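You operate a simulated robot arm through the tools that you are given. There is no shell and no other tool.

The job below is to be done with a simulated robot arm. You get a single attempt, and the scene is never put back.

## Task
Clamp the frosted bottle in the purple stand, try the orange ring on its neck and set the neck slider.
Fine: DROPS if it drops to the shoulder, else BINDS; ring back on its mat, lever free.

The check looks at the end state, three seconds after you hand in, the way a careful person would. Anything else that was tipped, shoved, dropped, spilled or broken makes it a failure.

## Robot
A 6-joint arm with a two-finger gripper, fixed in place. Base frame: the origin is at the foot of the arm, x ahead of it, y to its left, z up; the work surface is at about z = 86. Readings come in cm, degrees, newtons and seconds.
With the tool pointing down near the work surface it reaches from about 36 to 86 cm from the base axis. Its first joint turns from -166.0 to 166.0 degrees. Payload 2.45 kg.
Tool frame: the origin (TCP) lies between the finger pads and is the grasp point; the fingertips stand 2 cm ahead of it; z points along the fingers, y is the line along which they close. The gripper opens to 14 cm. The gripper's body begins 16.8 cm behind the TCP.
Orientation is told as [roll, pitch, yaw] about the base's x, y, z axes, in that order, counted from this pose: with the fingers straight down and closing along the base's y, the tool's x points along the base's -x, its y along +y and its z along -z.

## Interface
- The arm moves only by the tool jog_arm. Its argument "increments" is a list of rows, each an object of numbers (a shift or turn left out is 0, a gripper value left out holds the last): "tx", "ty", "tz": the shift along the tool's x, y, z in cm; "wx", "wy", "wz": the turn, a rotation vector about the tool's x, y, z in degrees. In form: [{"tx": .., "ty": .., "tz": .., "wx": .., "wy": .., "wz": ..}, ...]. A call has 1 to 20 rows; each row shifts and turns the commanded pose from where the row before left it, along the tool's axes as they then stand. "jaw" is the finger opening in cm, from 0 to 14, set as the call begins (left out, the last holds). Rows are played at 5 a second. More than 5 cm and 8.6 degrees between two rows, or a gripper value outside its range, and nothing of the call is played. A pose out of reach is approached as far as the arm can. The call stops where the force on the tool passes 60 N (or 10 N more than at its start, if that is more) or the arm is blocked; 0.2 s more then pass. The fingers move at their own pace (about 4.5 cm/s each) and stop on an object; they squeeze with about 34 N. The grip force told is the motor's: it shows also when the fingers shut on nothing. Time passes only in rows, and 0.2 s behind the last, so rows that do not move let the fingers close. It gives the time, the measured TCP pose, the force on the tool (base axes), the opening and the grip force at its end, in the units of the frame above (readings bear some noise), with the torque about the TCP (base axes, N m) and any sound that the robot's microphone picked up.
- Cameras (640 x 400 px; columns grow to the right, rows downward): "scene" is fixed at [39.46, -49.73, 170.66]; the picture's right is [0.08, 1.00, 0.00], its down [0.98, -0.08, -0.20] and it looks along [-0.20, 0.02, -0.98] (base axes); focal length 214 px, centre (320, 200). "wrist" rides on the gripper at [7.8, 1.1, -20.9] in the tool frame; the picture's right is [-0.14, 0.99, 0.00], its down [-0.92, -0.13, -0.37] and it looks along [-0.36, -0.05, 0.93] (tool axes); focal length 280 px, centre (320, 200). There is no depth. A picture from a camera that has moved, and an enlarged one, comes with that camera's place and axes in the base frame and with its lens. The place of the scene camera against the robot may be out by one fixed shift of up to 1.8 cm in any direction.
- camera(camera): a new picture of that camera. It takes no simulated time.
- lift_body(by): slides the trunk up (or, below 0, down) by that many cm; the arm rides with it, the base frame stays. It gives what a move gives, with no picture.
- zoom(camera, box): a new picture of the part [left, top, right, bottom] of that camera's present view, enlarged. It takes no simulated time.
- close_job(): hands the job in; it is judged then, once.

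Places have to be worked out from the pictures, the camera data and where the tool is seen. Open the gripper and draw the arm clear of the work before you hand the job in, unless the task says otherwise.

The tools are called after "Call:" by a JSON object that holds its "fn" and its "kwargs". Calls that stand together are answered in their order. jog_arm: Moves the arm, as the interface text tells. Its arguments: {"type":"object","properties":{"increments":{"type":"array","items":{"type":"object","properties":{"tx":{"type":"number"},"ty":{"type":"number"},"tz":{"type":"number"},"wx":{"type":"number"},"wy":{"type":"number"},"wz":{"type":"number"}}}},"jaw":{"type":"number"}},"required":["increments"]} The other tools are called the same way: lift_body (by) slides the trunk up or down; camera (camera) takes a picture; zoom (camera, box) takes an enlarged picture of a part of a camera's view; close_job () hands the job in.

At the start:

```text
time_s: 0.0
tcp_pos: [16.55, -48.02, 141.23]
orientation: [0.1, 0.0, 0.0]
force: [0.4, 0.5, -0.4]
moment: [0.01, -0.01, 0.01]
grip_width: 14.0
grip_force: 0.0
trunk travel left (down, up): [-17.5, 5.5]
```

scene: 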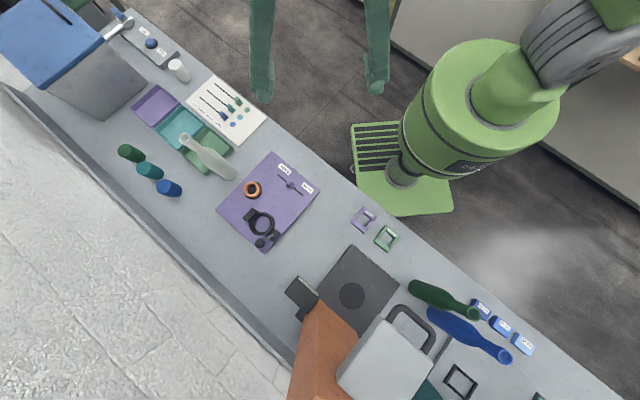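
wrist: 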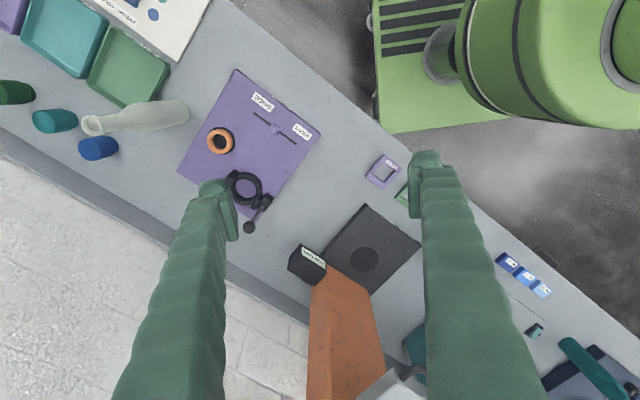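

I'll start by looking closely at the work area in both cameras.

Call:
{"fn": "zoom", "kwargs": {"camera": "scene", "box": [200, 140, 340, 260]}}

Call:
{"fn": "zoom", "kwargs": {"camera": "scene", "box": [100, 60, 280, 210]}}

Call:
{"fn": "zoom", "kwargs": {"camera": "wrist", "box": [160, 60, 340, 250]}}

Call:
{"fn": "zoom", "kwargs": {"camera": "wrist", "box": [0, 0, 240, 180]}}

```text
3.33 times, centred on (270, 200) of scene
camera zoom: at [39.46, -49.73, 170.66], right [0.08, 1.0, 0.0], down [0.98, -0.08, -0.2], along [-0.2, 0.02, -0.98], focal length 715 px, centre (487, 200)
```

zoom: 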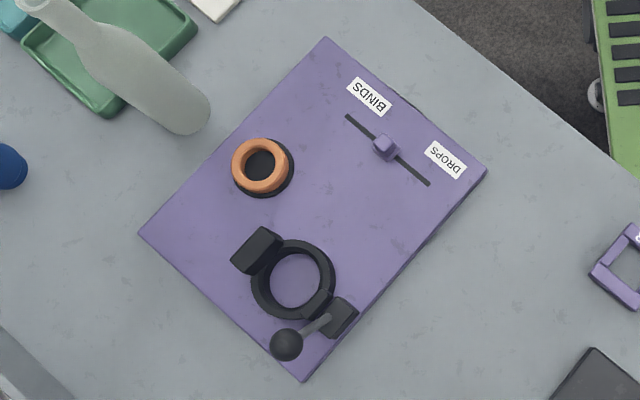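

```text
2.67 times, centred on (190, 135) of scene
camera zoom: at [39.46, -49.73, 170.66], right [0.08, 1.0, 0.0], down [0.98, -0.08, -0.2], along [-0.2, 0.02, -0.98], focal length 572 px, centre (667, 373)
```

zoom: 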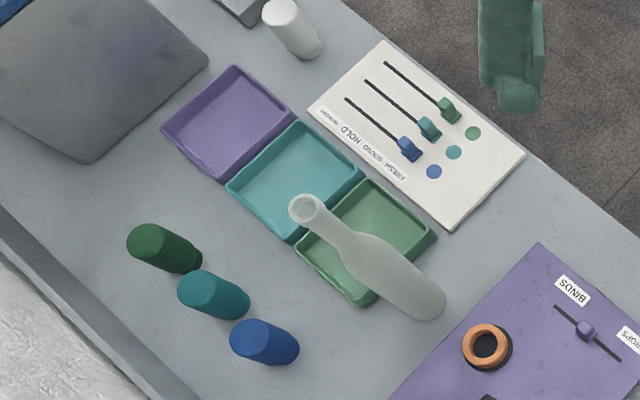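

```text
2.11 times, centred on (250, 155) of wrist
camera zoom: at [8.7, -46.97, 162.12], right [0.14, 0.99, 0.0], down [0.92, -0.13, 0.37], along [0.36, -0.05, -0.93], focal length 590 px, centre (467, 295)
```

zoom: 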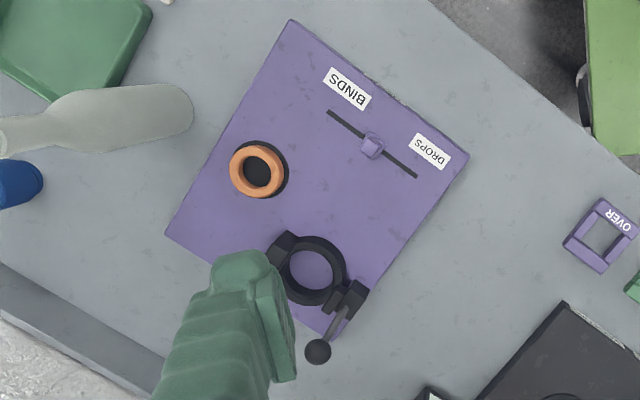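

```text
2.22 times, centred on (120, 90) of wrist
camera zoom: at [8.7, -46.97, 162.12], right [0.14, 0.99, 0.0], down [0.92, -0.13, 0.37], along [0.36, -0.05, -0.93], focal length 623 px, centre (764, 444)
```

zoom: 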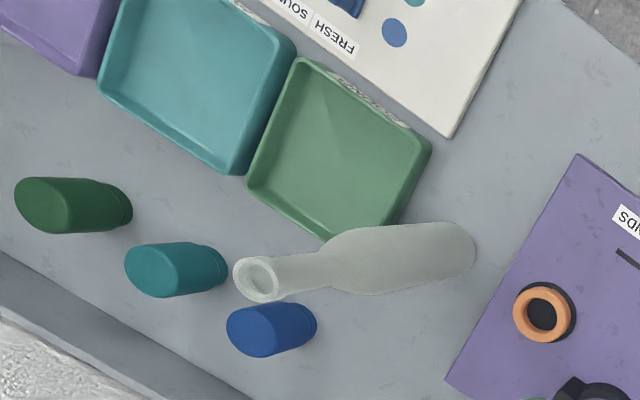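

The bottle appears to stand upright around (7, -86), about 29 cm tall. The orange ring is near (16, -74), the clamp near (31, -70) and the slider near (15, -60). I'll bring the wrist camera closer above the stand for details.

Call:
{"fn": "jog_arm", "kwargs": {"increments": [{"tx": 0.8, "ty": -2.2, "tz": 2.0}, {"tx": 0.8, "ty": -2.2, "tz": 2.0}, {"tx": 0.8, "ty": -2.2, "tz": 2.0}, {"tx": 0.8, "ty": -2.2, "tz": 2.0}, {"tx": 0.8, "ty": -2.2, "tz": 2.0}, {"tx": 0.8, "ty": -2.2, "tz": 2.0}, {"tx": 0.8, "ty": -2.2, "tz": 2.0}, {"tx": 0.8, "ty": -2.2, "tz": 2.0}]}}

Call:
{"fn": "camera", "kwargs": {"camera": "wrist"}}

Call:
{"fn": "camera", "kwargs": {"camera": "scene"}}

```text
time_s: 1.8
tcp_pos: [10.1, -65.71, 125.13]
orientation: [0.1, 0.1, -0.1]
force: [0.1, -0.1, 0.0]
moment: [0.04, 0.01, 0.05]
grip_width: 13.99
grip_force: 0.1
trunk travel left (down, up): [-17.5, 5.5]
```

```text
taken
camera wrist: at [2.32, -64.65, 146.04], right [0.14, 0.99, 0.0], down [0.92, -0.13, 0.37], along [0.36, -0.05, -0.93], focal length 280 px, centre (320, 200)
```

wrist: 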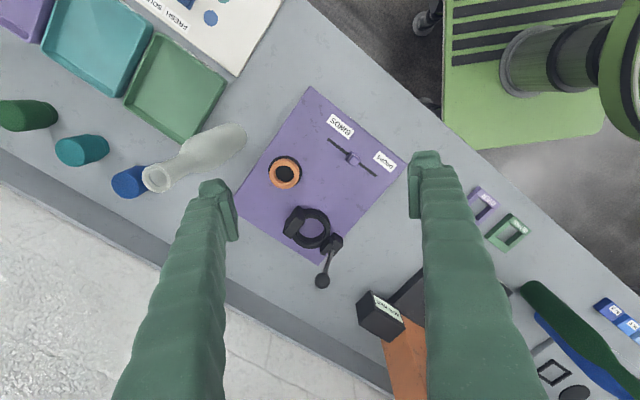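

```text
taken
```

scene: 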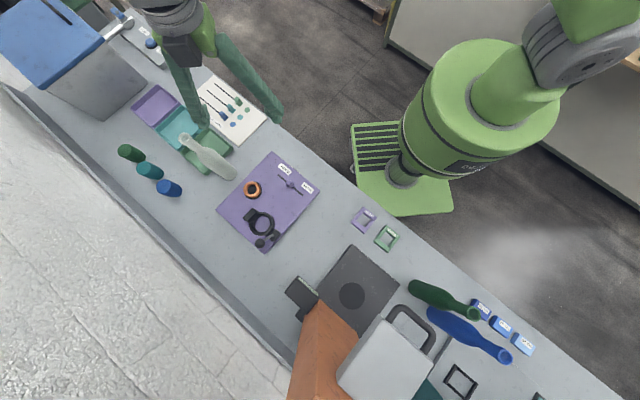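

Call:
{"fn": "zoom", "kwargs": {"camera": "wrist", "box": [230, 80, 410, 300]}}

Call:
{"fn": "zoom", "kwargs": {"camera": "wrist", "box": [260, 190, 360, 290]}}

Call:
{"fn": "zoom", "kwargs": {"camera": "wrist", "box": [100, 100, 260, 210]}}

```text
1.82 times, centred on (320, 190) of wrist
camera zoom: at [2.32, -64.65, 146.04], right [0.14, 0.99, 0.0], down [0.92, -0.13, 0.37], along [0.36, -0.05, -0.93], focal length 510 px, centre (320, 218)
```

zoom: 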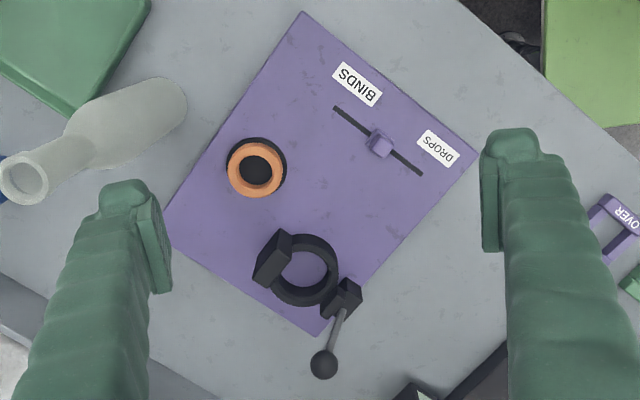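

```text
4.00 times, centred on (310, 240) of wrist
camera zoom: at [2.32, -64.65, 146.04], right [0.14, 0.99, 0.0], down [0.92, -0.13, 0.37], along [0.36, -0.05, -0.93], focal length 1122 px, centre (360, 40)
```

zoom: 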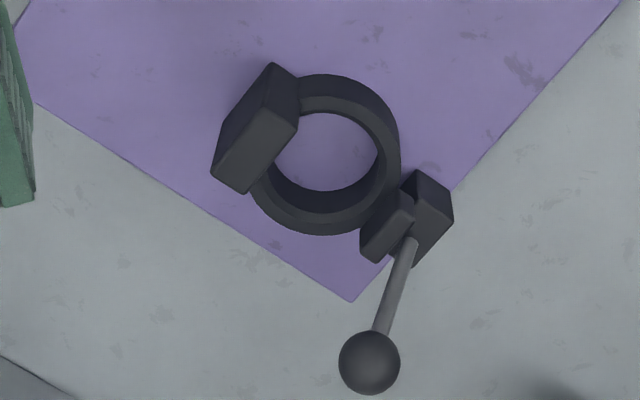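

```text
3.64 times, centred on (180, 155) of wrist
camera zoom: at [2.32, -64.65, 146.04], right [0.14, 0.99, 0.0], down [0.92, -0.13, 0.37], along [0.36, -0.05, -0.93], focal length 1020 px, centre (829, 364)
```

zoom: 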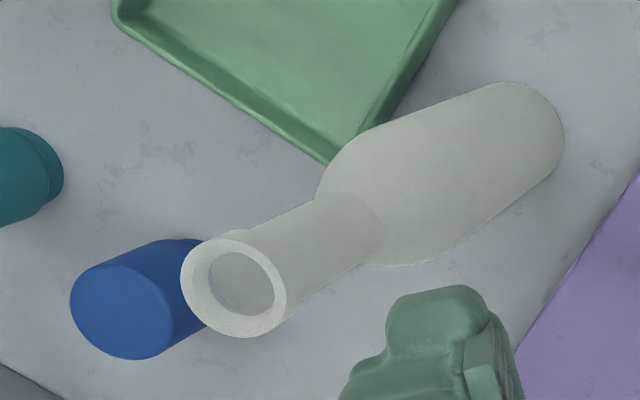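

The wrist view shows the stand rotated 45°, with the lever's knob up at about (37.8, -69.1, 99.4). I'll zoom further into the clamp and labels from both cameras to understand the mechanism.

Call:
{"fn": "zoom", "kwargs": {"camera": "scene", "box": [235, 195, 295, 255]}}

Call:
{"fn": "zoom", "kwargs": {"camera": "wrist", "box": [280, 195, 345, 245]}}

Call:
{"fn": "zoom", "kwargs": {"camera": "wrist", "box": [260, 105, 410, 195]}}

Call:
{"fn": "zoom", "kwargs": {"camera": "scene", "box": [175, 125, 245, 185]}}

```text
6.67 times, centred on (265, 225) of scene
camera zoom: at [39.46, -49.73, 170.66], right [0.08, 1.0, 0.0], down [0.98, -0.08, -0.2], along [-0.2, 0.02, -0.98], focal length 1430 px, centre (687, 33)
```

zoom: 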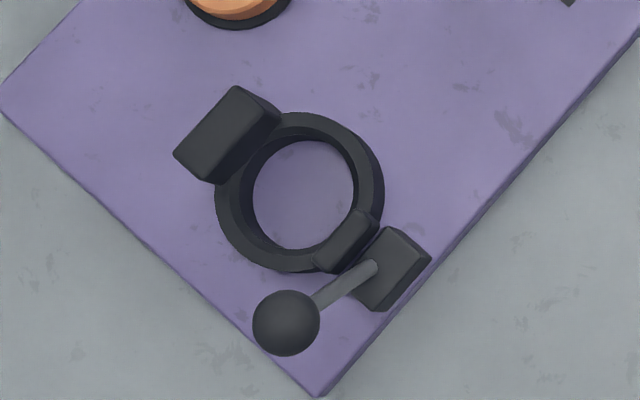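

```text
8.00 times, centred on (312, 220) of wrist
camera zoom: at [2.32, -64.65, 146.04], right [0.14, 0.99, 0.0], down [0.92, -0.13, 0.37], along [0.36, -0.05, -0.93], focal length 2243 px, centre (380, 40)
```

zoom: 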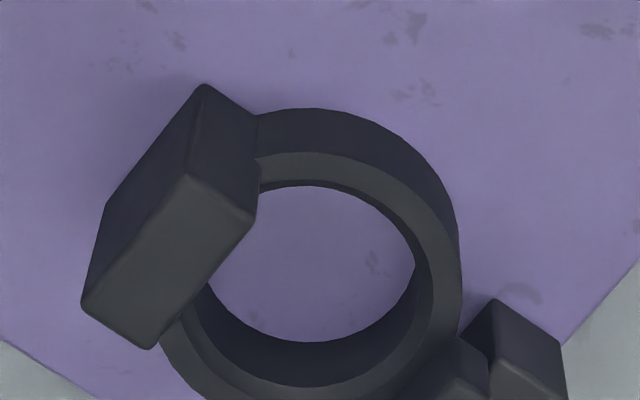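

```text
4.27 times, centred on (335, 150) of wrist
camera zoom: at [2.32, -64.65, 146.04], right [0.14, 0.99, 0.0], down [0.92, -0.13, 0.37], along [0.36, -0.05, -0.93], focal length 1196 px, centre (256, 413)
```

zoom: 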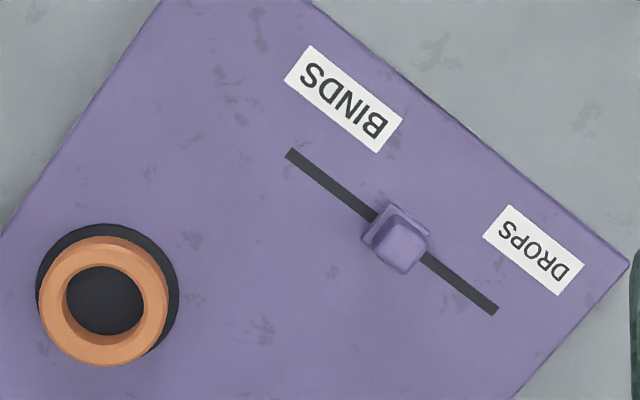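

```text
6.67 times, centred on (210, 155) of scene
camera zoom: at [39.46, -49.73, 170.66], right [0.08, 1.0, 0.0], down [0.98, -0.08, -0.2], along [-0.2, 0.02, -0.98], focal length 1430 px, centre (1053, 500)
```

zoom: 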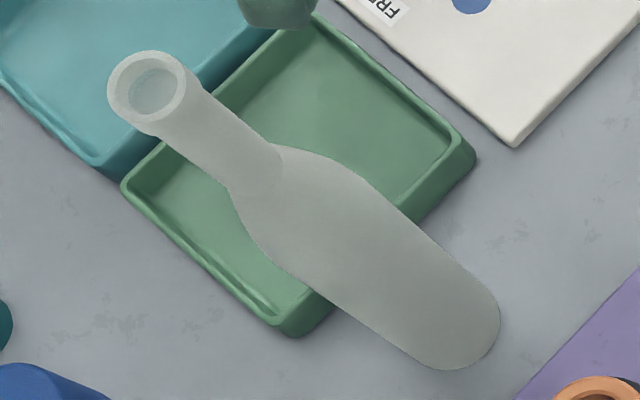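

The clamp has a fixed jaw, a small moving pad and a lever that rises from a post. I'll tilt the tool by 45° so the wrist camera looks nearly horizontally at the clamp and shows the lever's geometry from the side.

Call:
{"fn": "jog_arm", "kwargs": {"increments": [{"ty": 3}, {"ty": 3, "wy": -5}, {"ty": 3, "wy": -8}, {"wy": -8}, {"wy": -8}, {"wy": -8}, {"wy": -8}]}}

Call:
{"fn": "camera", "kwargs": {"camera": "wrist"}}

Call:
{"fn": "camera", "kwargs": {"camera": "scene"}}

```text
time_s: 3.4
tcp_pos: [10.16, -56.76, 125.37]
orientation: [0.0, -45.0, 0.0]
force: [0.8, -0.2, 0.1]
moment: [0.02, -0.05, 0.01]
grip_width: 13.99
grip_force: 0.1
trunk travel left (down, up): [-17.5, 5.5]
```

```text
taken
camera wrist: at [-10.26, -55.62, 134.47], right [0.1, 0.99, 0.1], down [0.39, -0.13, 0.91], along [0.92, -0.05, -0.4], focal length 280 px, centre (320, 200)
```

wrist: 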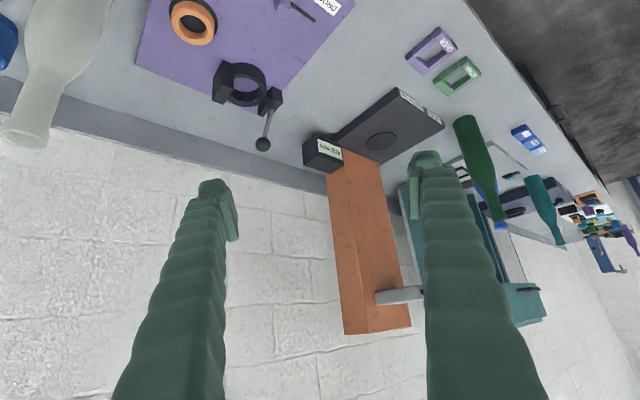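

```text
taken
```

scene: 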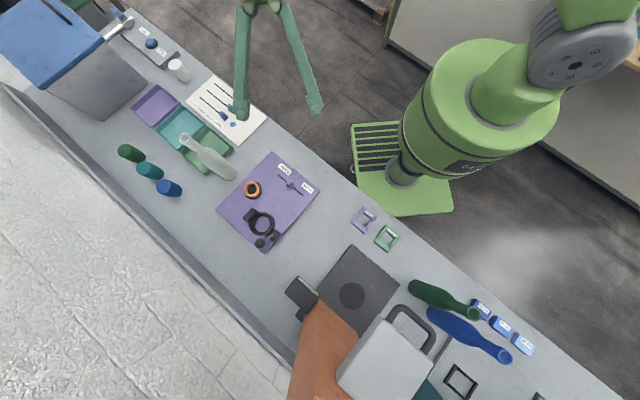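

The picture is upside down in this pose (world up is picture down). I'll zoom on the clamp, ring and bottle here.

Call:
{"fn": "zoom", "kwargs": {"camera": "wrist", "box": [190, 40, 310, 160]}}

Call:
{"fn": "zoom", "kwargs": {"camera": "wrist", "box": [0, 0, 130, 150]}}

Call:
{"fn": "zoom", "kwargs": {"camera": "wrist", "box": [130, 0, 350, 60]}}

```text
3.33 times, centred on (250, 100) of wrist
camera zoom: at [-10.26, -55.62, 134.47], right [0.1, 0.99, 0.1], down [0.39, -0.13, 0.91], along [0.92, -0.05, -0.4], focal length 935 px, centre (553, 533)
```

zoom: 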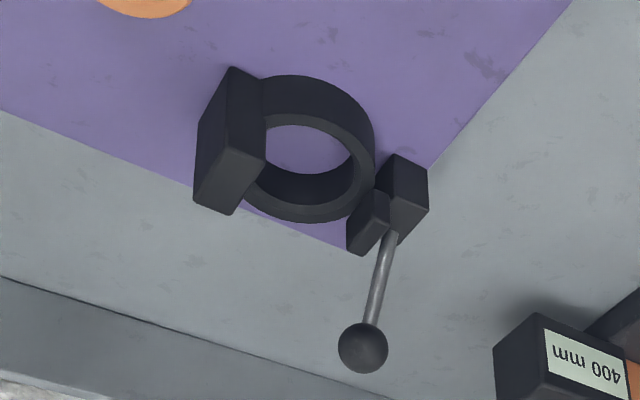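

```text
2.67 times, centred on (65, 75) of wrist
camera zoom: at [-10.26, -55.62, 134.47], right [0.1, 0.99, 0.1], down [0.39, -0.13, 0.91], along [0.92, -0.05, -0.4], focal length 748 px, centre (1000, 533)
```

zoom: 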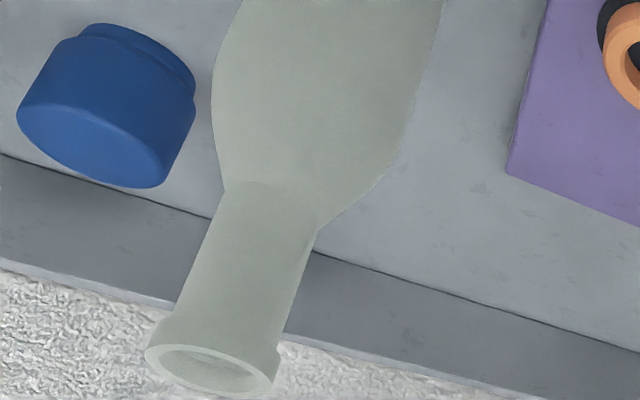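

```text
2.91 times, centred on (240, 30) of wrist
camera zoom: at [-10.26, -55.62, 134.47], right [0.1, 0.99, 0.1], down [0.39, -0.13, 0.91], along [0.92, -0.05, -0.4], focal length 816 px, centre (553, 694)
```

zoom: 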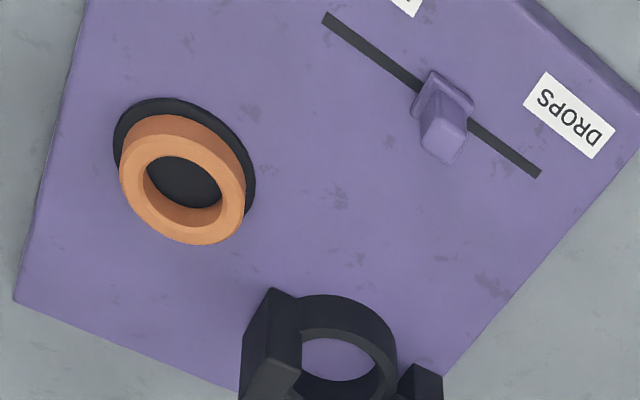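

The bottle mouth triangulates to about (8.7, -83.2, 116.4), with the neck–shoulder junction near z≈108. The lever rod leans about 20° to the far side, from (36, -66.5, 91.6) to the knob at (37.7, -69, 99). Next I'll yaw the tool toward the bottle for a near-horizontal view of its neck.

Call:
{"fn": "jog_arm", "kwargs": {"increments": [{"tx": 0.57, "tz": 0.57, "wx": 5.3, "wz": 5.3}, {"tx": 0.57, "tz": 0.57, "wx": 5.3, "wz": 5.3}, {"tx": 0.57, "tz": 0.57, "wx": 5.3, "wz": 5.3}, {"tx": 0.57, "tz": 0.57, "wx": 5.3, "wz": 5.3}, {"tx": 0.57, "tz": 0.57, "wx": 5.3, "wz": 5.3}, {"tx": 0.57, "tz": 0.57, "wx": 5.3, "wz": 5.3}, {"tx": 0.57, "tz": 0.57, "wx": 5.3, "wz": 5.3}, {"tx": 0.57, "tz": 0.57, "wx": 5.3, "wz": 5.3}, {"tx": 0.57, "tz": 0.57, "wx": 5.3, "wz": 5.3}, {"tx": 0.57, "tz": 0.57, "wx": 5.3, "wz": 5.3}]}}

Call:
{"fn": "camera", "kwargs": {"camera": "wrist"}}

Call:
{"fn": "camera", "kwargs": {"camera": "scene"}}

```text
time_s: 5.6
tcp_pos: [10.24, -56.58, 117.15]
orientation: [0.0, -44.9, -74.8]
force: [-0.3, -0.1, 0.2]
moment: [0.05, 0.01, -0.03]
grip_width: 13.99
grip_force: 0.0
trunk travel left (down, up): [-17.5, 5.5]
```

```text
taken
camera wrist: at [5.98, -36.73, 126.39], right [0.98, 0.16, 0.1], down [-0.02, -0.41, 0.91], along [0.19, -0.9, -0.4], focal length 280 px, centre (320, 200)
```

wrist: 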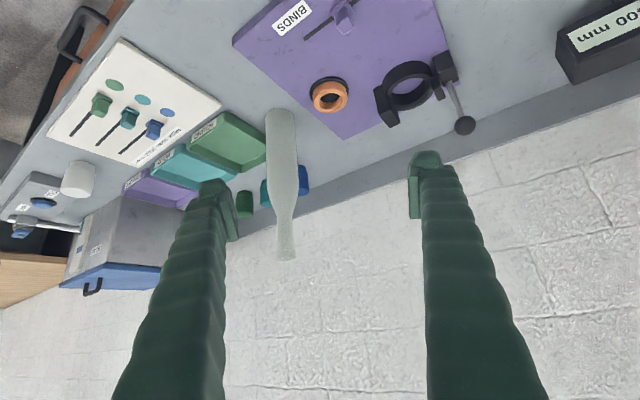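

```text
taken
```

scene: 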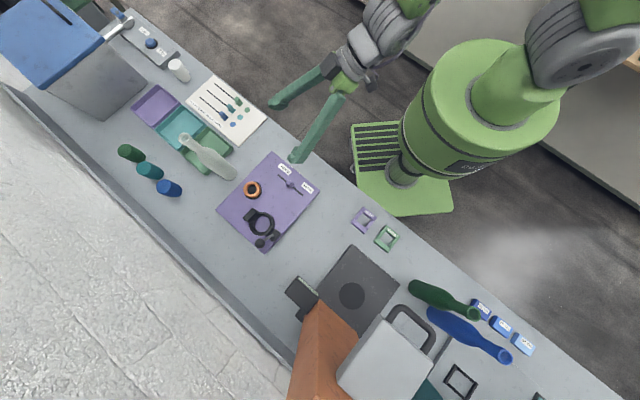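

The bottle, ring and clamp are now all visible from a low angle. I'll zoom on each of them.

Call:
{"fn": "zoom", "kwargs": {"camera": "wrist", "box": [230, 100, 330, 270]}}

Call:
{"fn": "zoom", "kwargs": {"camera": "wrist", "box": [250, 180, 320, 270]}}

Call:
{"fn": "zoom", "kwargs": {"camera": "wrist", "box": [360, 40, 490, 145]}}

Call:
{"fn": "zoom", "kwargs": {"camera": "wrist", "box": [290, 60, 370, 130]}}

```text
2.35 times, centred on (280, 185) of wrist
camera zoom: at [5.98, -36.73, 126.39], right [0.98, 0.16, 0.1], down [-0.02, -0.41, 0.91], along [0.19, -0.9, -0.4], focal length 660 px, centre (414, 235)
```

zoom: 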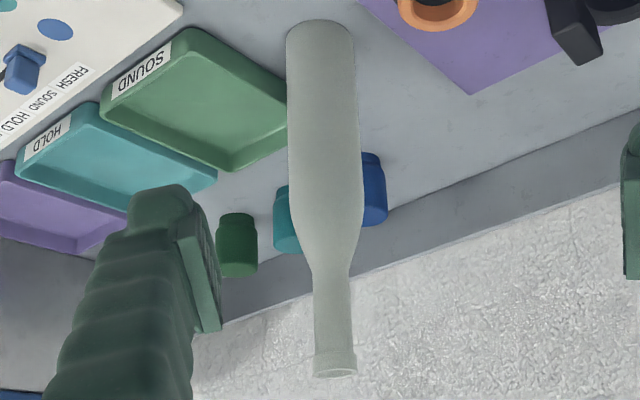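

```text
4.44 times, centred on (285, 225) of wrist
camera zoom: at [5.98, -36.73, 126.39], right [0.98, 0.16, 0.1], down [-0.02, -0.41, 0.91], along [0.19, -0.9, -0.4], focal length 1246 px, centre (476, 89)
```

zoom: 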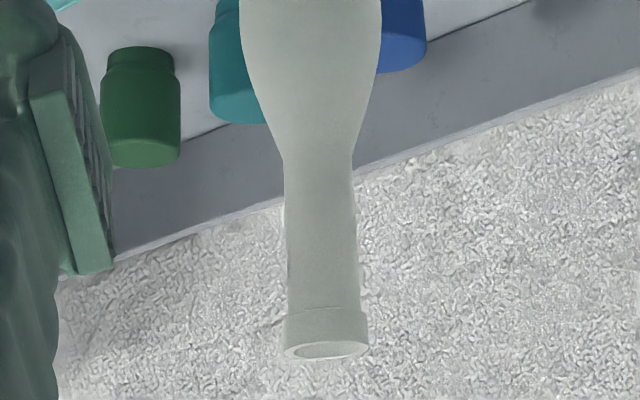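

```text
3.81 times, centred on (425, 92) of wrist
camera zoom: at [5.98, -36.73, 126.39], right [0.98, 0.16, 0.1], down [-0.02, -0.41, 0.91], along [0.19, -0.9, -0.4], focal length 1068 px, centre (-80, 610)
```

zoom: 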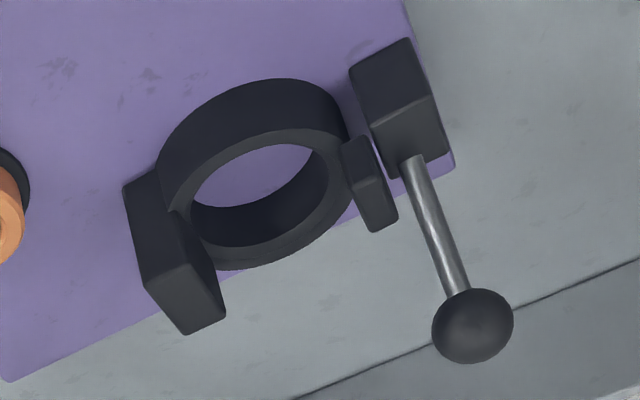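

```text
5.71 times, centred on (330, 95) of wrist
camera zoom: at [5.98, -36.73, 126.39], right [0.98, 0.16, 0.1], down [-0.02, -0.41, 0.91], along [0.19, -0.9, -0.4], focal length 1602 px, centre (263, 800)
```

zoom: 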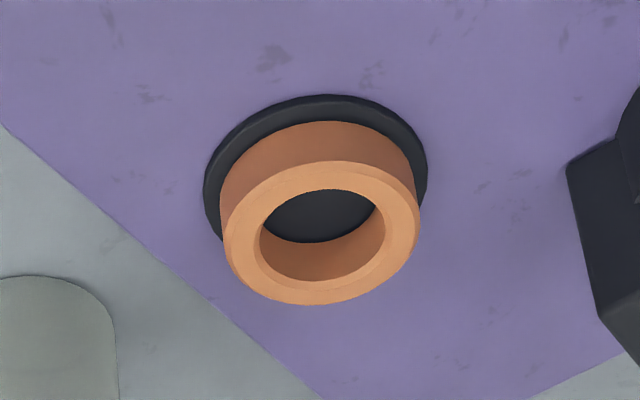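

Measured so far:

| Item | Estimate |
|---|---|
| Bottle body | about 6 cm diameter |
| Neck | about 2.75 cm |
| Mouth bead | about 3.05 cm |
| Ring bore | about 3.8–4 cm |
| Collar hole | about 6.6 cm |

I'll return the tool to pointing down with yaw -90 (fingers closing along base x) and move above the bottle mouth.

Call:
{"fn": "jog_arm", "kwargs": {"increments": [{"wy": 7.5}, {"wy": 7.5}, {"wy": 7.5}, {"wy": 7.5}, {"wy": 7.5}, {"wy": 7.4}, {"wz": 7.6}, {"wz": 7.6}, {"tz": -3.5}, {"tz": -3.5}, {"tx": -3.8, "ty": -0.2}, {"tx": -3.8, "ty": -0.2}, {"tx": -3.8, "ty": -0.2}, {"tx": -3.8, "ty": -0.2}, {"tx": -3.8, "ty": -0.2}]}}

Call:
{"fn": "camera", "kwargs": {"camera": "wrist"}}

```text
time_s: 8.8
tcp_pos: [10.6, -74.05, 127.16]
orientation: [6.2, -10.4, -89.0]
force: [-0.4, -0.5, -0.8]
moment: [0.07, -0.05, 0.01]
grip_width: 14.0
grip_force: 0.1
out of reach, approached as far as the arm can: row 2, 3, 4
trunk travel left (down, up): [-17.5, 5.5]
```

```text
taken
camera wrist: at [9.29, -62.57, 146.29], right [0.99, -0.1, 0.13], down [-0.15, -0.84, 0.51], along [0.06, -0.53, -0.85], focal length 280 px, centre (320, 200)
```

wrist: 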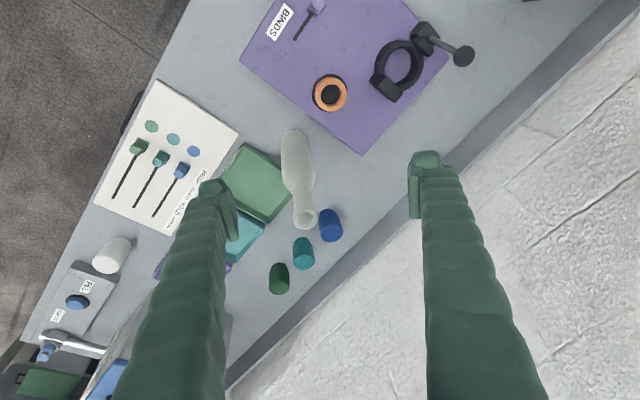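

Some intermediate rows were out of reach and the orientation ended slightly off. I'll let it settle with null rows and read the pose.

Call:
{"fn": "jog_arm", "kwargs": {"increments": [{}, {}]}}

```text
time_s: 9.4
tcp_pos: [10.58, -73.92, 127.37]
orientation: [6.2, -10.5, -89.2]
force: [0.0, -0.5, -0.2]
moment: [-0.03, 0.01, 0.01]
grip_width: 13.99
grip_force: 0.0
trunk travel left (down, up): [-17.5, 5.5]
```

The residual tilt is roll 6.2°, pitch -10.5°. I'll correct it in place to get the tool exactly vertical.

Call:
{"fn": "jog_arm", "kwargs": {"increments": [{"wx": 6.2}, {"wy": 5.2}, {"wy": 5.3}, {"wz": 0.8}, {}]}}

Call:
{"fn": "camera", "kwargs": {"camera": "wrist"}}

```text
time_s: 10.6
tcp_pos: [10.66, -73.9, 127.18]
orientation: [0.0, 0.2, -89.9]
force: [-0.3, 0.3, -0.5]
moment: [0.01, 0.0, -0.01]
grip_width: 14.0
grip_force: 0.0
trunk travel left (down, up): [-17.5, 5.5]
```

```text
taken
camera wrist: at [11.74, -66.11, 148.17], right [0.99, -0.14, 0.0], down [-0.13, -0.92, 0.37], along [-0.05, -0.36, -0.93], focal length 280 px, centre (320, 200)
```

wrist: 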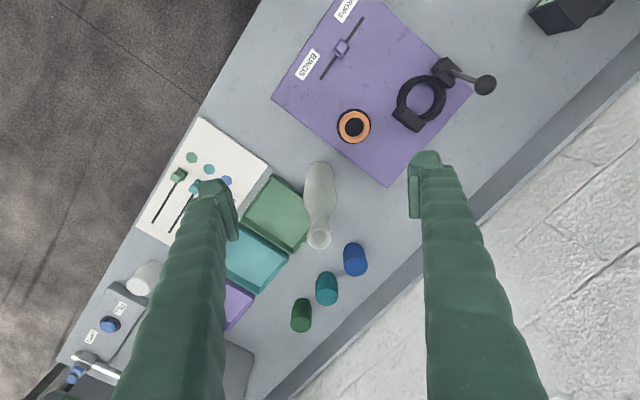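

Vertical now. I'll zoom in on the bottle mouth, collar and ring from this pose to refine coordinates.

Call:
{"fn": "zoom", "kwargs": {"camera": "wrist", "box": [280, 150, 360, 260]}}

Call:
{"fn": "zoom", "kwargs": {"camera": "wrist", "box": [375, 50, 505, 140]}}

Call:
{"fn": "zoom", "kwargs": {"camera": "wrist", "box": [320, 90, 390, 160]}}

```text
3.64 times, centred on (320, 205) of wrist
camera zoom: at [11.74, -66.11, 148.17], right [0.99, -0.14, 0.0], down [-0.13, -0.92, 0.37], along [-0.05, -0.36, -0.93], focal length 1020 px, centre (320, 182)
```

zoom: 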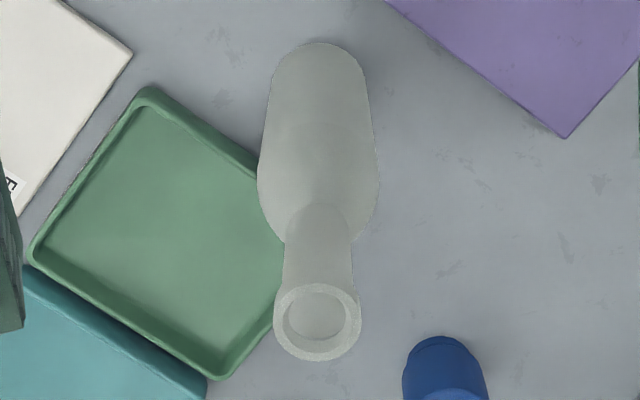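

```text
4.44 times, centred on (440, 95) of wrist
camera zoom: at [11.74, -66.11, 148.17], right [0.99, -0.14, 0.0], down [-0.13, -0.92, 0.37], along [-0.05, -0.36, -0.93], focal length 1246 px, centre (-213, 667)
```

zoom: 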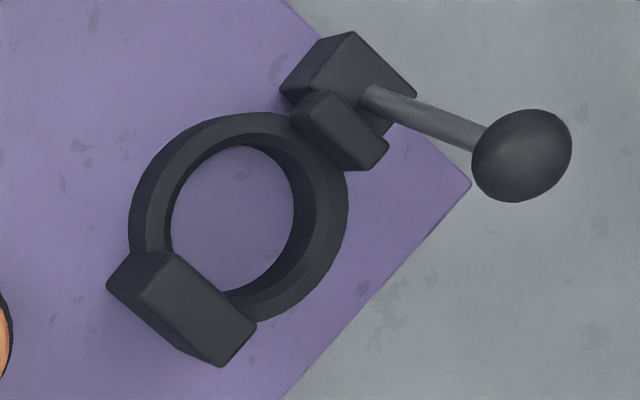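

```text
5.71 times, centred on (355, 125) of wrist
camera zoom: at [11.74, -66.11, 148.17], right [0.99, -0.14, 0.0], down [-0.13, -0.92, 0.37], along [-0.05, -0.36, -0.93], focal length 1602 px, centre (120, 629)
```

zoom: 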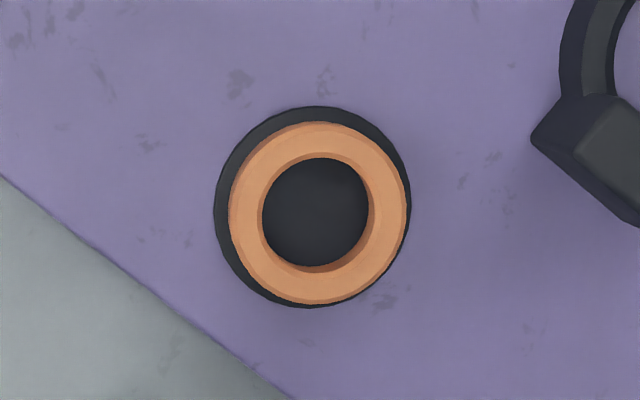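

Refined estimates: mouth (9.0, -83.6, 116.1), ring top centre (17.6, -74.0, 90.1), collar centre (30.8, -70.4). I'll move above the bottle, still with the fingertips above the mouth, and check alignment.

Call:
{"fn": "jog_arm", "kwargs": {"increments": [{"tx": -3.2, "ty": -0.6}, {"tx": -3.2, "ty": -0.6}, {"tx": -3.3, "ty": -0.46}, {}]}}

Call:
{"fn": "camera", "kwargs": {"camera": "wrist"}}

Call:
{"fn": "zoom", "kwargs": {"camera": "scene", "box": [130, 60, 290, 200]}}

```text
time_s: 11.6
tcp_pos: [9.55, -77.52, 126.41]
orientation: [0.0, 0.0, -89.9]
force: [-0.3, -0.5, -0.3]
moment: [0.04, -0.02, 0.01]
grip_width: 14.01
grip_force: 0.0
out of reach, approached as far as the arm can: row 2, 3
trunk travel left (down, up): [-17.5, 5.5]
```

```text
taken
camera wrist: at [10.47, -69.49, 147.31], right [0.99, -0.14, 0.0], down [-0.13, -0.92, 0.37], along [-0.05, -0.36, -0.93], focal length 280 px, centre (320, 200)
```

wrist: 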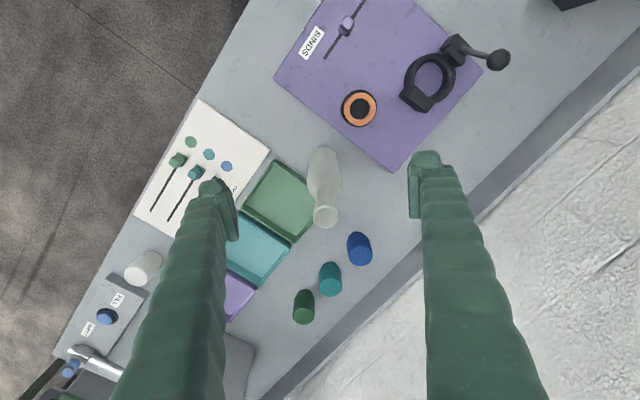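

```text
2.86 times, centred on (210, 130) of scene
camera zoom: at [39.46, -49.73, 170.66], right [0.08, 1.0, 0.0], down [0.98, -0.08, -0.2], along [-0.2, 0.02, -0.98], focal length 613 px, centre (634, 400)
```

zoom: 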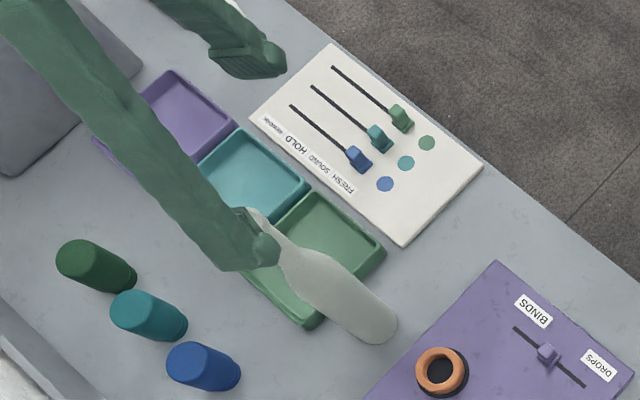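

At this height the vertical tool can't reach the bottle (radius is limited to about 78 cm). I'll tilt the tool 30° outward in the radial plane, with closing still horizontal along x. That gains reach, and I'll come down to neck height on the robot side of the bottle.

Call:
{"fn": "jog_arm", "kwargs": {"increments": [{"wy": -7.5}, {"wy": -7.5}, {"wy": -7.5}, {"wy": -7.5}, {}, {"tx": 1.5, "ty": -0.11, "tz": 2.4}, {"tx": 1.5, "ty": -0.11, "tz": 2.4}, {"tx": 1.5, "ty": -0.11, "tz": 2.4}, {"tx": 1.5, "ty": -0.11, "tz": 2.4}, {"tx": 1.5, "ty": -0.11, "tz": 2.4}, {}]}}

Call:
{"fn": "camera", "kwargs": {"camera": "wrist"}}

Call:
{"fn": "camera", "kwargs": {"camera": "scene"}}

```text
time_s: 14.0
tcp_pos: [8.88, -76.79, 112.34]
orientation: [-0.1, -30.1, -89.7]
force: [-0.2, 0.4, 0.5]
moment: [-0.03, 0.01, 0.02]
grip_width: 13.99
grip_force: 0.1
trunk travel left (down, up): [-17.5, 5.5]
```

```text
taken
camera wrist: at [9.89, -59.49, 126.52], right [0.99, -0.12, 0.07], down [-0.13, -0.61, 0.78], along [-0.05, -0.78, -0.62], focal length 280 px, centre (320, 200)
```

wrist: 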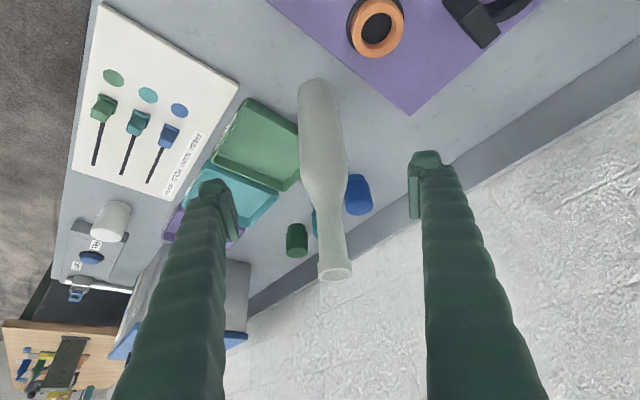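

```text
taken
```

scene: 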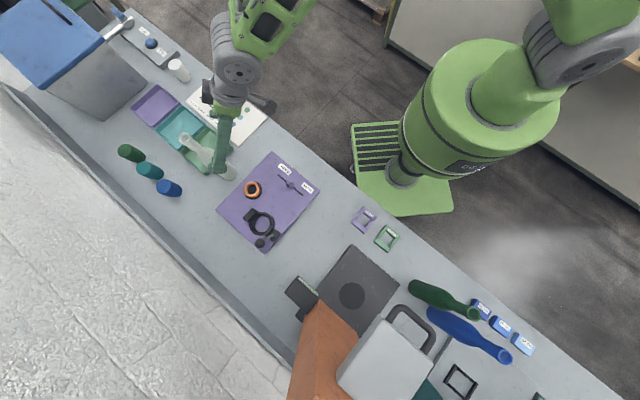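

The pose was reached, and the mouth re-triangulates to about (9.0, -83.4). I'll advance the TCP onto the neck axis and pre-close the fingers to 6 cm to check centring.

Call:
{"fn": "jog_arm", "kwargs": {"increments": [{"tx": -1.44, "ty": 0.03, "tz": 0.83}, {"tx": -1.44, "ty": 0.03, "tz": 0.83}, {"tx": -1.44, "ty": 0.03, "tz": 0.83}, {"tx": -1.44, "ty": 0.03, "tz": 0.83}, {}]}}

Call:
{"fn": "jog_arm", "kwargs": {"increments": [{}, {}, {}, {}, {}, {}], "jaw": 6}}

Call:
{"fn": "camera", "kwargs": {"camera": "wrist"}}

Call:
{"fn": "zoom", "kwargs": {"camera": "scene", "box": [150, 90, 270, 200]}}

```text
time_s: 15.2
tcp_pos: [9.01, -83.45, 112.17]
orientation: [0.0, -30.0, -89.8]
force: [0.8, 0.3, -0.1]
moment: [-0.01, 0.02, -0.01]
grip_width: 13.98
grip_force: 0.1
trunk travel left (down, up): [-17.5, 5.5]
```

```text
time_s: 16.6
tcp_pos: [9.05, -83.34, 112.28]
orientation: [0.0, -30.0, -89.9]
force: [0.2, 0.0, -0.4]
moment: [0.0, -0.01, 0.0]
grip_width: 6.04
grip_force: 0.0
trunk travel left (down, up): [-17.5, 5.5]
```

```text
taken
camera wrist: at [10.04, -66.13, 126.47], right [0.99, -0.12, 0.07], down [-0.13, -0.61, 0.78], along [-0.05, -0.78, -0.62], focal length 280 px, centre (320, 200)
```

wrist: 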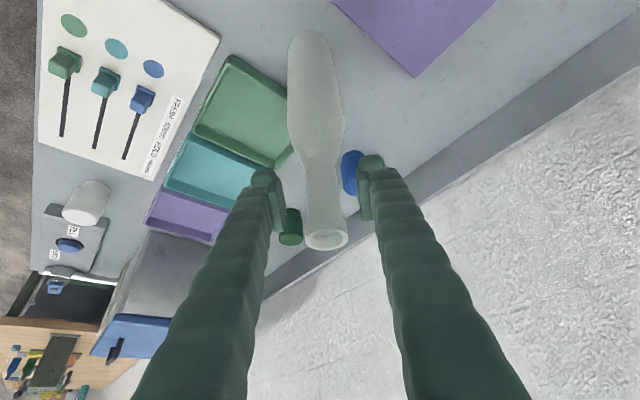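

```text
3.64 times, centred on (210, 145) of scene
camera zoom: at [39.46, -49.73, 170.66], right [0.08, 1.0, 0.0], down [0.98, -0.08, -0.2], along [-0.2, 0.02, -0.98], focal length 780 px, centre (720, 400)
```

zoom: 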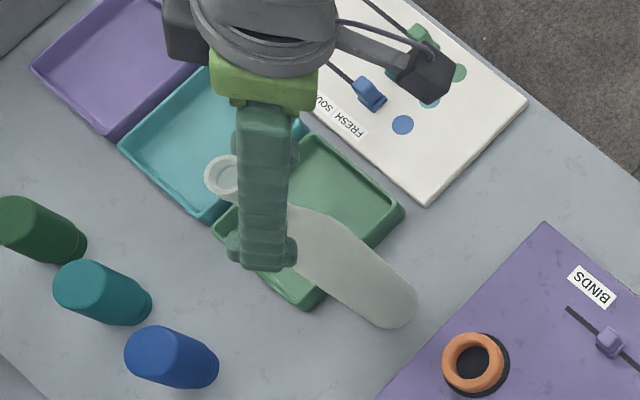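

The neck is centred between the fingers and the TCP is on the axis (about 9.1, -83.5). Now I close on the neck.

Call:
{"fn": "jog_arm", "kwargs": {"increments": [{}, {}, {}, {}, {}], "jaw": 0}}

Call:
{"fn": "zoom", "kwargs": {"camera": "wrist", "box": [240, 20, 400, 270]}}

```text
time_s: 17.8
tcp_pos: [8.96, -83.5, 112.3]
orientation: [0.0, -30.0, -89.9]
force: [0.8, 0.1, -0.3]
moment: [-0.03, -0.01, 0.01]
grip_width: 2.72
grip_force: 34.0
trunk travel left (down, up): [-17.5, 5.5]
```

```text
1.60 times, centred on (320, 145) of wrist
camera zoom: at [10.05, -66.13, 126.47], right [0.99, -0.12, 0.07], down [-0.13, -0.61, 0.78], along [-0.05, -0.78, -0.62], focal length 449 px, centre (320, 288)
```

zoom: 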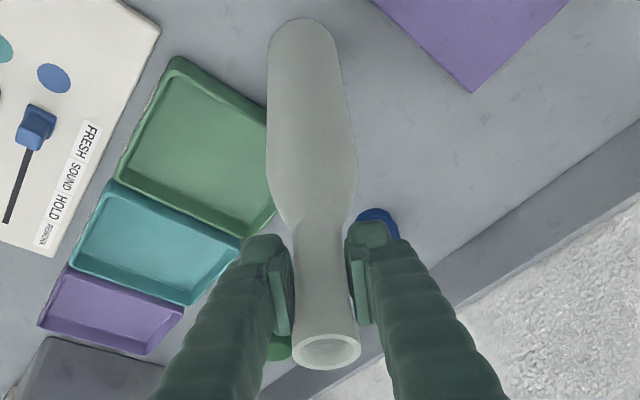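

The grip holds at 2.72 cm neck width. I'll lift gently 3 cm and check that the bottle stays vertical.

Call:
{"fn": "jog_arm", "kwargs": {"increments": [{"tx": -0.25, "tz": -0.433}, {"tx": -0.25, "tz": -0.433}, {"tx": -0.5, "tz": -0.866}, {"tx": -0.5, "tz": -0.866}, {}]}}

Call:
{"fn": "camera", "kwargs": {"camera": "wrist"}}

Call:
{"fn": "zoom", "kwargs": {"camera": "scene", "box": [150, 90, 270, 200]}}

```text
time_s: 19.0
tcp_pos: [8.94, -83.43, 115.28]
orientation: [0.0, -29.9, -89.9]
force: [-0.8, 0.0, -3.9]
moment: [0.01, 0.0, -0.02]
grip_width: 2.68
grip_force: 34.3
trunk travel left (down, up): [-17.5, 5.5]
```

```text
taken
camera wrist: at [10.01, -66.19, 129.48], right [0.99, -0.12, 0.07], down [-0.13, -0.61, 0.78], along [-0.05, -0.78, -0.62], focal length 280 px, centre (320, 200)
```

wrist: 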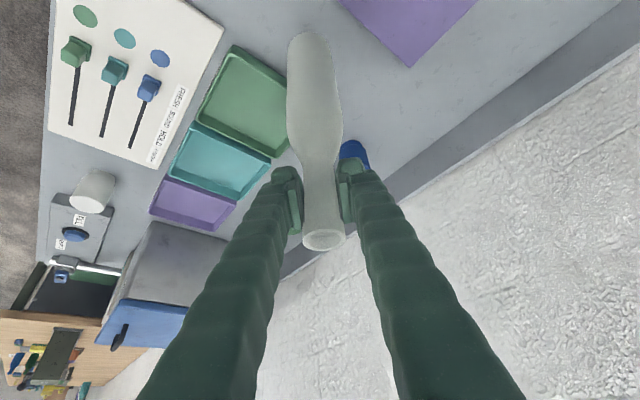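

```text
3.64 times, centred on (210, 145) of scene
camera zoom: at [39.46, -49.73, 170.66], right [0.08, 1.0, 0.0], down [0.98, -0.08, -0.2], along [-0.2, 0.02, -0.98], focal length 780 px, centre (720, 400)
```

zoom: 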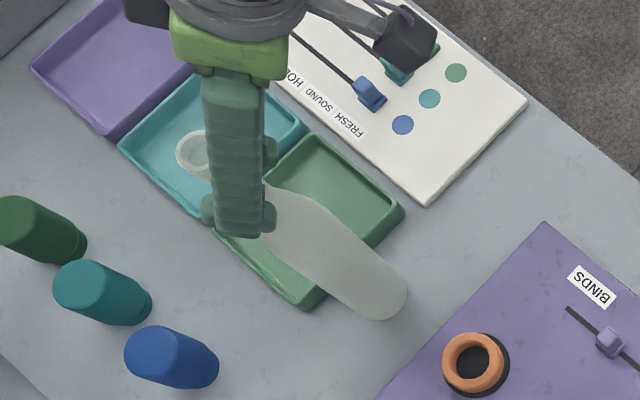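

The bottle weighs about 4 N, hangs straight and has not slipped. I'll lift it 9 cm more, then carry it over the collar slowly.

Call:
{"fn": "jog_arm", "kwargs": {"increments": [{"tx": -0.5, "tz": -0.866}, {"tx": -0.75, "tz": -1.3}, {"tx": -0.75, "tz": -1.3}, {"tx": -0.75, "tz": -1.3}, {"tx": -0.75, "tz": -1.3}, {"tx": -0.75, "tz": -1.3}, {"tx": -0.25, "tz": -0.433}, {}]}}

Call:
{"fn": "jog_arm", "kwargs": {"increments": [{"tx": 0.35, "ty": 0.68, "tz": -0.2}, {"tx": 0.7, "ty": 1.37, "tz": -0.41}, {"tx": 0.7, "ty": 1.37, "tz": -0.41}, {"tx": 0.7, "ty": 1.37, "tz": -0.41}, {"tx": 0.7, "ty": 1.37, "tz": -0.41}, {"tx": 0.7, "ty": 1.37, "tz": -0.41}, {"tx": 0.7, "ty": 1.37, "tz": -0.41}, {"tx": 0.7, "ty": 1.37, "tz": -0.41}, {"tx": 0.7, "ty": 1.37, "tz": -0.41}, {"tx": 0.7, "ty": 1.37, "tz": -0.41}, {"tx": 0.7, "ty": 1.37, "tz": -0.41}, {"tx": 0.7, "ty": 1.37, "tz": -0.41}, {"tx": 0.7, "ty": 1.37, "tz": -0.41}, {"tx": 0.7, "ty": 1.37, "tz": -0.41}, {"tx": 0.7, "ty": 1.37, "tz": -0.41}, {"tx": 0.7, "ty": 1.37, "tz": -0.41}, {"tx": 0.35, "ty": 0.68, "tz": -0.2}, {}]}}

Call:
{"fn": "camera", "kwargs": {"camera": "wrist"}}

Call:
{"fn": "camera", "kwargs": {"camera": "scene"}}

```text
time_s: 20.8
tcp_pos: [9.03, -83.49, 124.29]
orientation: [0.0, -30.0, -89.9]
force: [0.3, 0.0, -4.7]
moment: [0.01, 0.0, 0.02]
grip_width: 2.68
grip_force: 33.9
trunk travel left (down, up): [-17.5, 5.5]
```

```text
time_s: 24.6
tcp_pos: [30.92, -70.45, 124.34]
orientation: [-0.1, -30.0, -89.7]
force: [-0.9, -0.4, -3.9]
moment: [0.01, 0.03, 0.01]
grip_width: 2.67
grip_force: 34.1
trunk travel left (down, up): [-17.5, 5.5]
```

```text
taken
camera wrist: at [31.95, -53.18, 138.54], right [0.99, -0.12, 0.07], down [-0.13, -0.61, 0.78], along [-0.05, -0.78, -0.62], focal length 280 px, centre (320, 200)
```

wrist: 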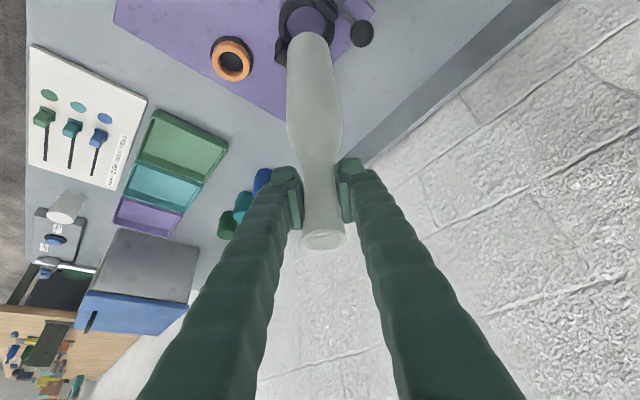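

```text
taken
```

scene: 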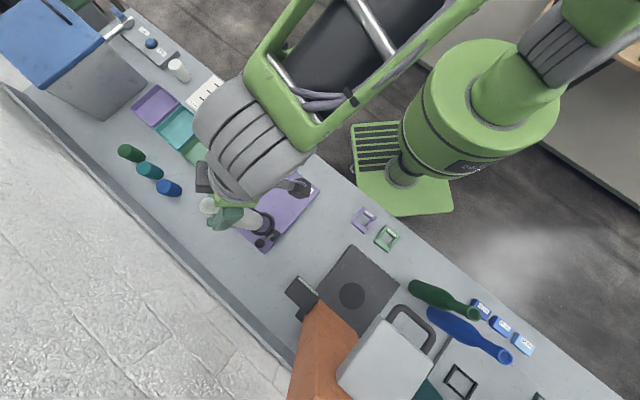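

Call:
{"fn": "zoom", "kwargs": {"camera": "wrist", "box": [250, 0, 390, 110]}}

Call:
{"fn": "zoom", "kwargs": {"camera": "scene", "box": [190, 180, 300, 260]}}

```text
3.64 times, centred on (320, 55) of wrist
camera zoom: at [31.95, -53.18, 138.54], right [0.99, -0.12, 0.07], down [-0.13, -0.61, 0.78], along [-0.05, -0.78, -0.62], focal length 1020 px, centre (320, 727)
```

zoom: 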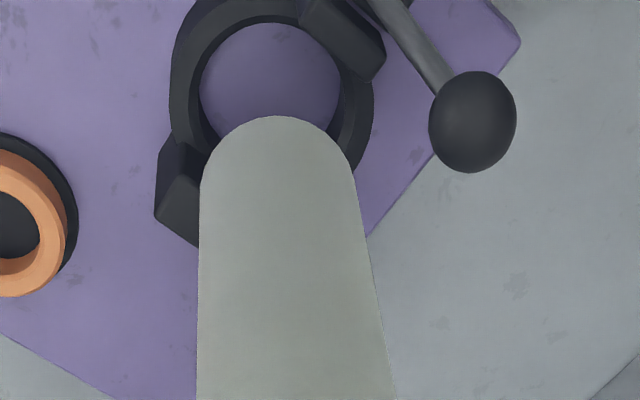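

```text
5.00 times, centred on (245, 220) of scene
camera zoom: at [39.46, -49.73, 170.66], right [0.08, 1.0, 0.0], down [0.98, -0.08, -0.2], along [-0.2, 0.02, -0.98], focal length 1072 px, centre (695, 100)
```

zoom: 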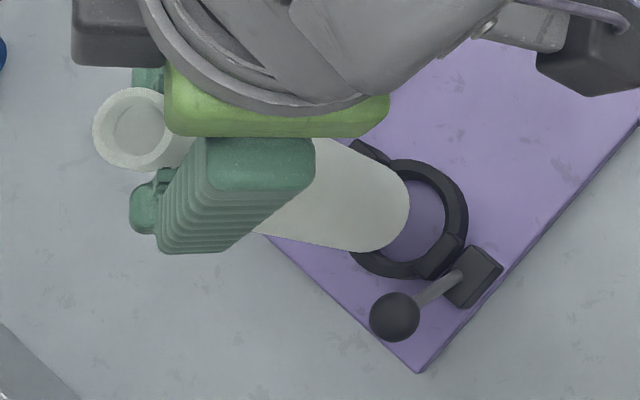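

The image shows the bottle's base about 0.8 cm outward (-y) of the TCP column, from a slight grip offset plus a ~0.8° lean. The jaw tops are at about z≈93.7. I'll correct this and lower 3 cm so the base sits just above the jaws, then recheck against the collar.

Call:
{"fn": "jog_arm", "kwargs": {"increments": [{"tx": 0.47, "tz": 0.59, "wy": 0.2}, {"tx": 0.47, "tz": 0.59, "wy": 0.2}, {"tx": 0.47, "tz": 0.59, "wy": 0.2}, {"tx": 0.47, "tz": 0.59, "wy": 0.2}, {}]}}

Call:
{"fn": "zoom", "kwargs": {"camera": "wrist", "box": [250, 0, 390, 110]}}

Call:
{"fn": "zoom", "kwargs": {"camera": "scene", "box": [220, 190, 290, 250]}}

Call:
{"fn": "camera", "kwargs": {"camera": "wrist"}}

```text
time_s: 25.8
tcp_pos: [30.82, -69.99, 121.41]
orientation: [0.0, -29.3, -89.9]
force: [1.2, 0.7, -3.5]
moment: [0.01, 0.01, -0.01]
grip_width: 2.71
grip_force: 34.4
trunk travel left (down, up): [-17.5, 5.5]
```

```text
3.64 times, centred on (320, 55) of wrist
camera zoom: at [31.9, -52.92, 135.81], right [0.99, -0.12, 0.07], down [-0.13, -0.62, 0.77], along [-0.05, -0.77, -0.63], focal length 1020 px, centre (320, 727)
```

zoom: 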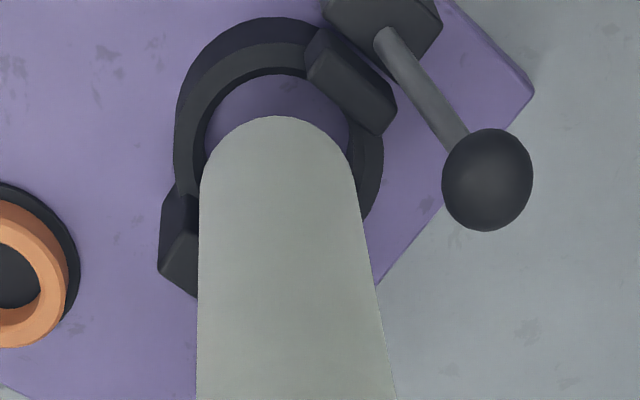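

```text
6.67 times, centred on (255, 220) of scene
camera zoom: at [39.46, -49.73, 170.66], right [0.08, 1.0, 0.0], down [0.98, -0.08, -0.2], along [-0.2, 0.02, -0.98], focal length 1430 px, centre (753, 67)
```

zoom: 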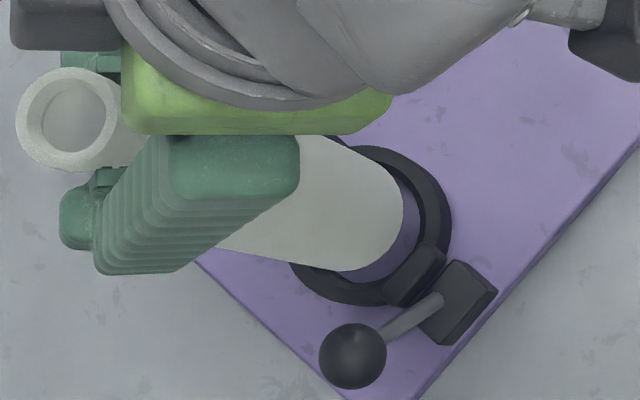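

```text
taken
camera wrist: at [31.9, -52.92, 135.81], right [0.99, -0.12, 0.07], down [-0.13, -0.62, 0.77], along [-0.05, -0.77, -0.63], focal length 280 px, centre (320, 200)
```

wrist: 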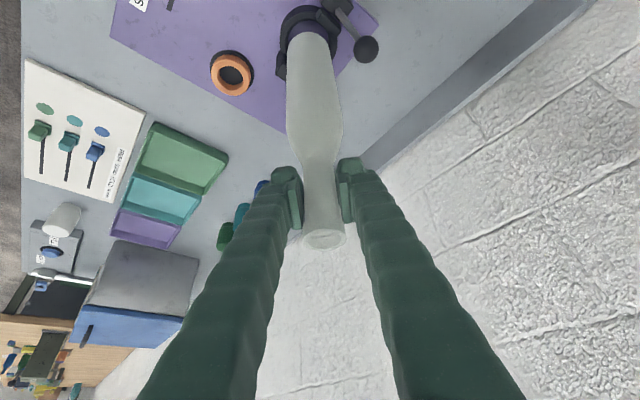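

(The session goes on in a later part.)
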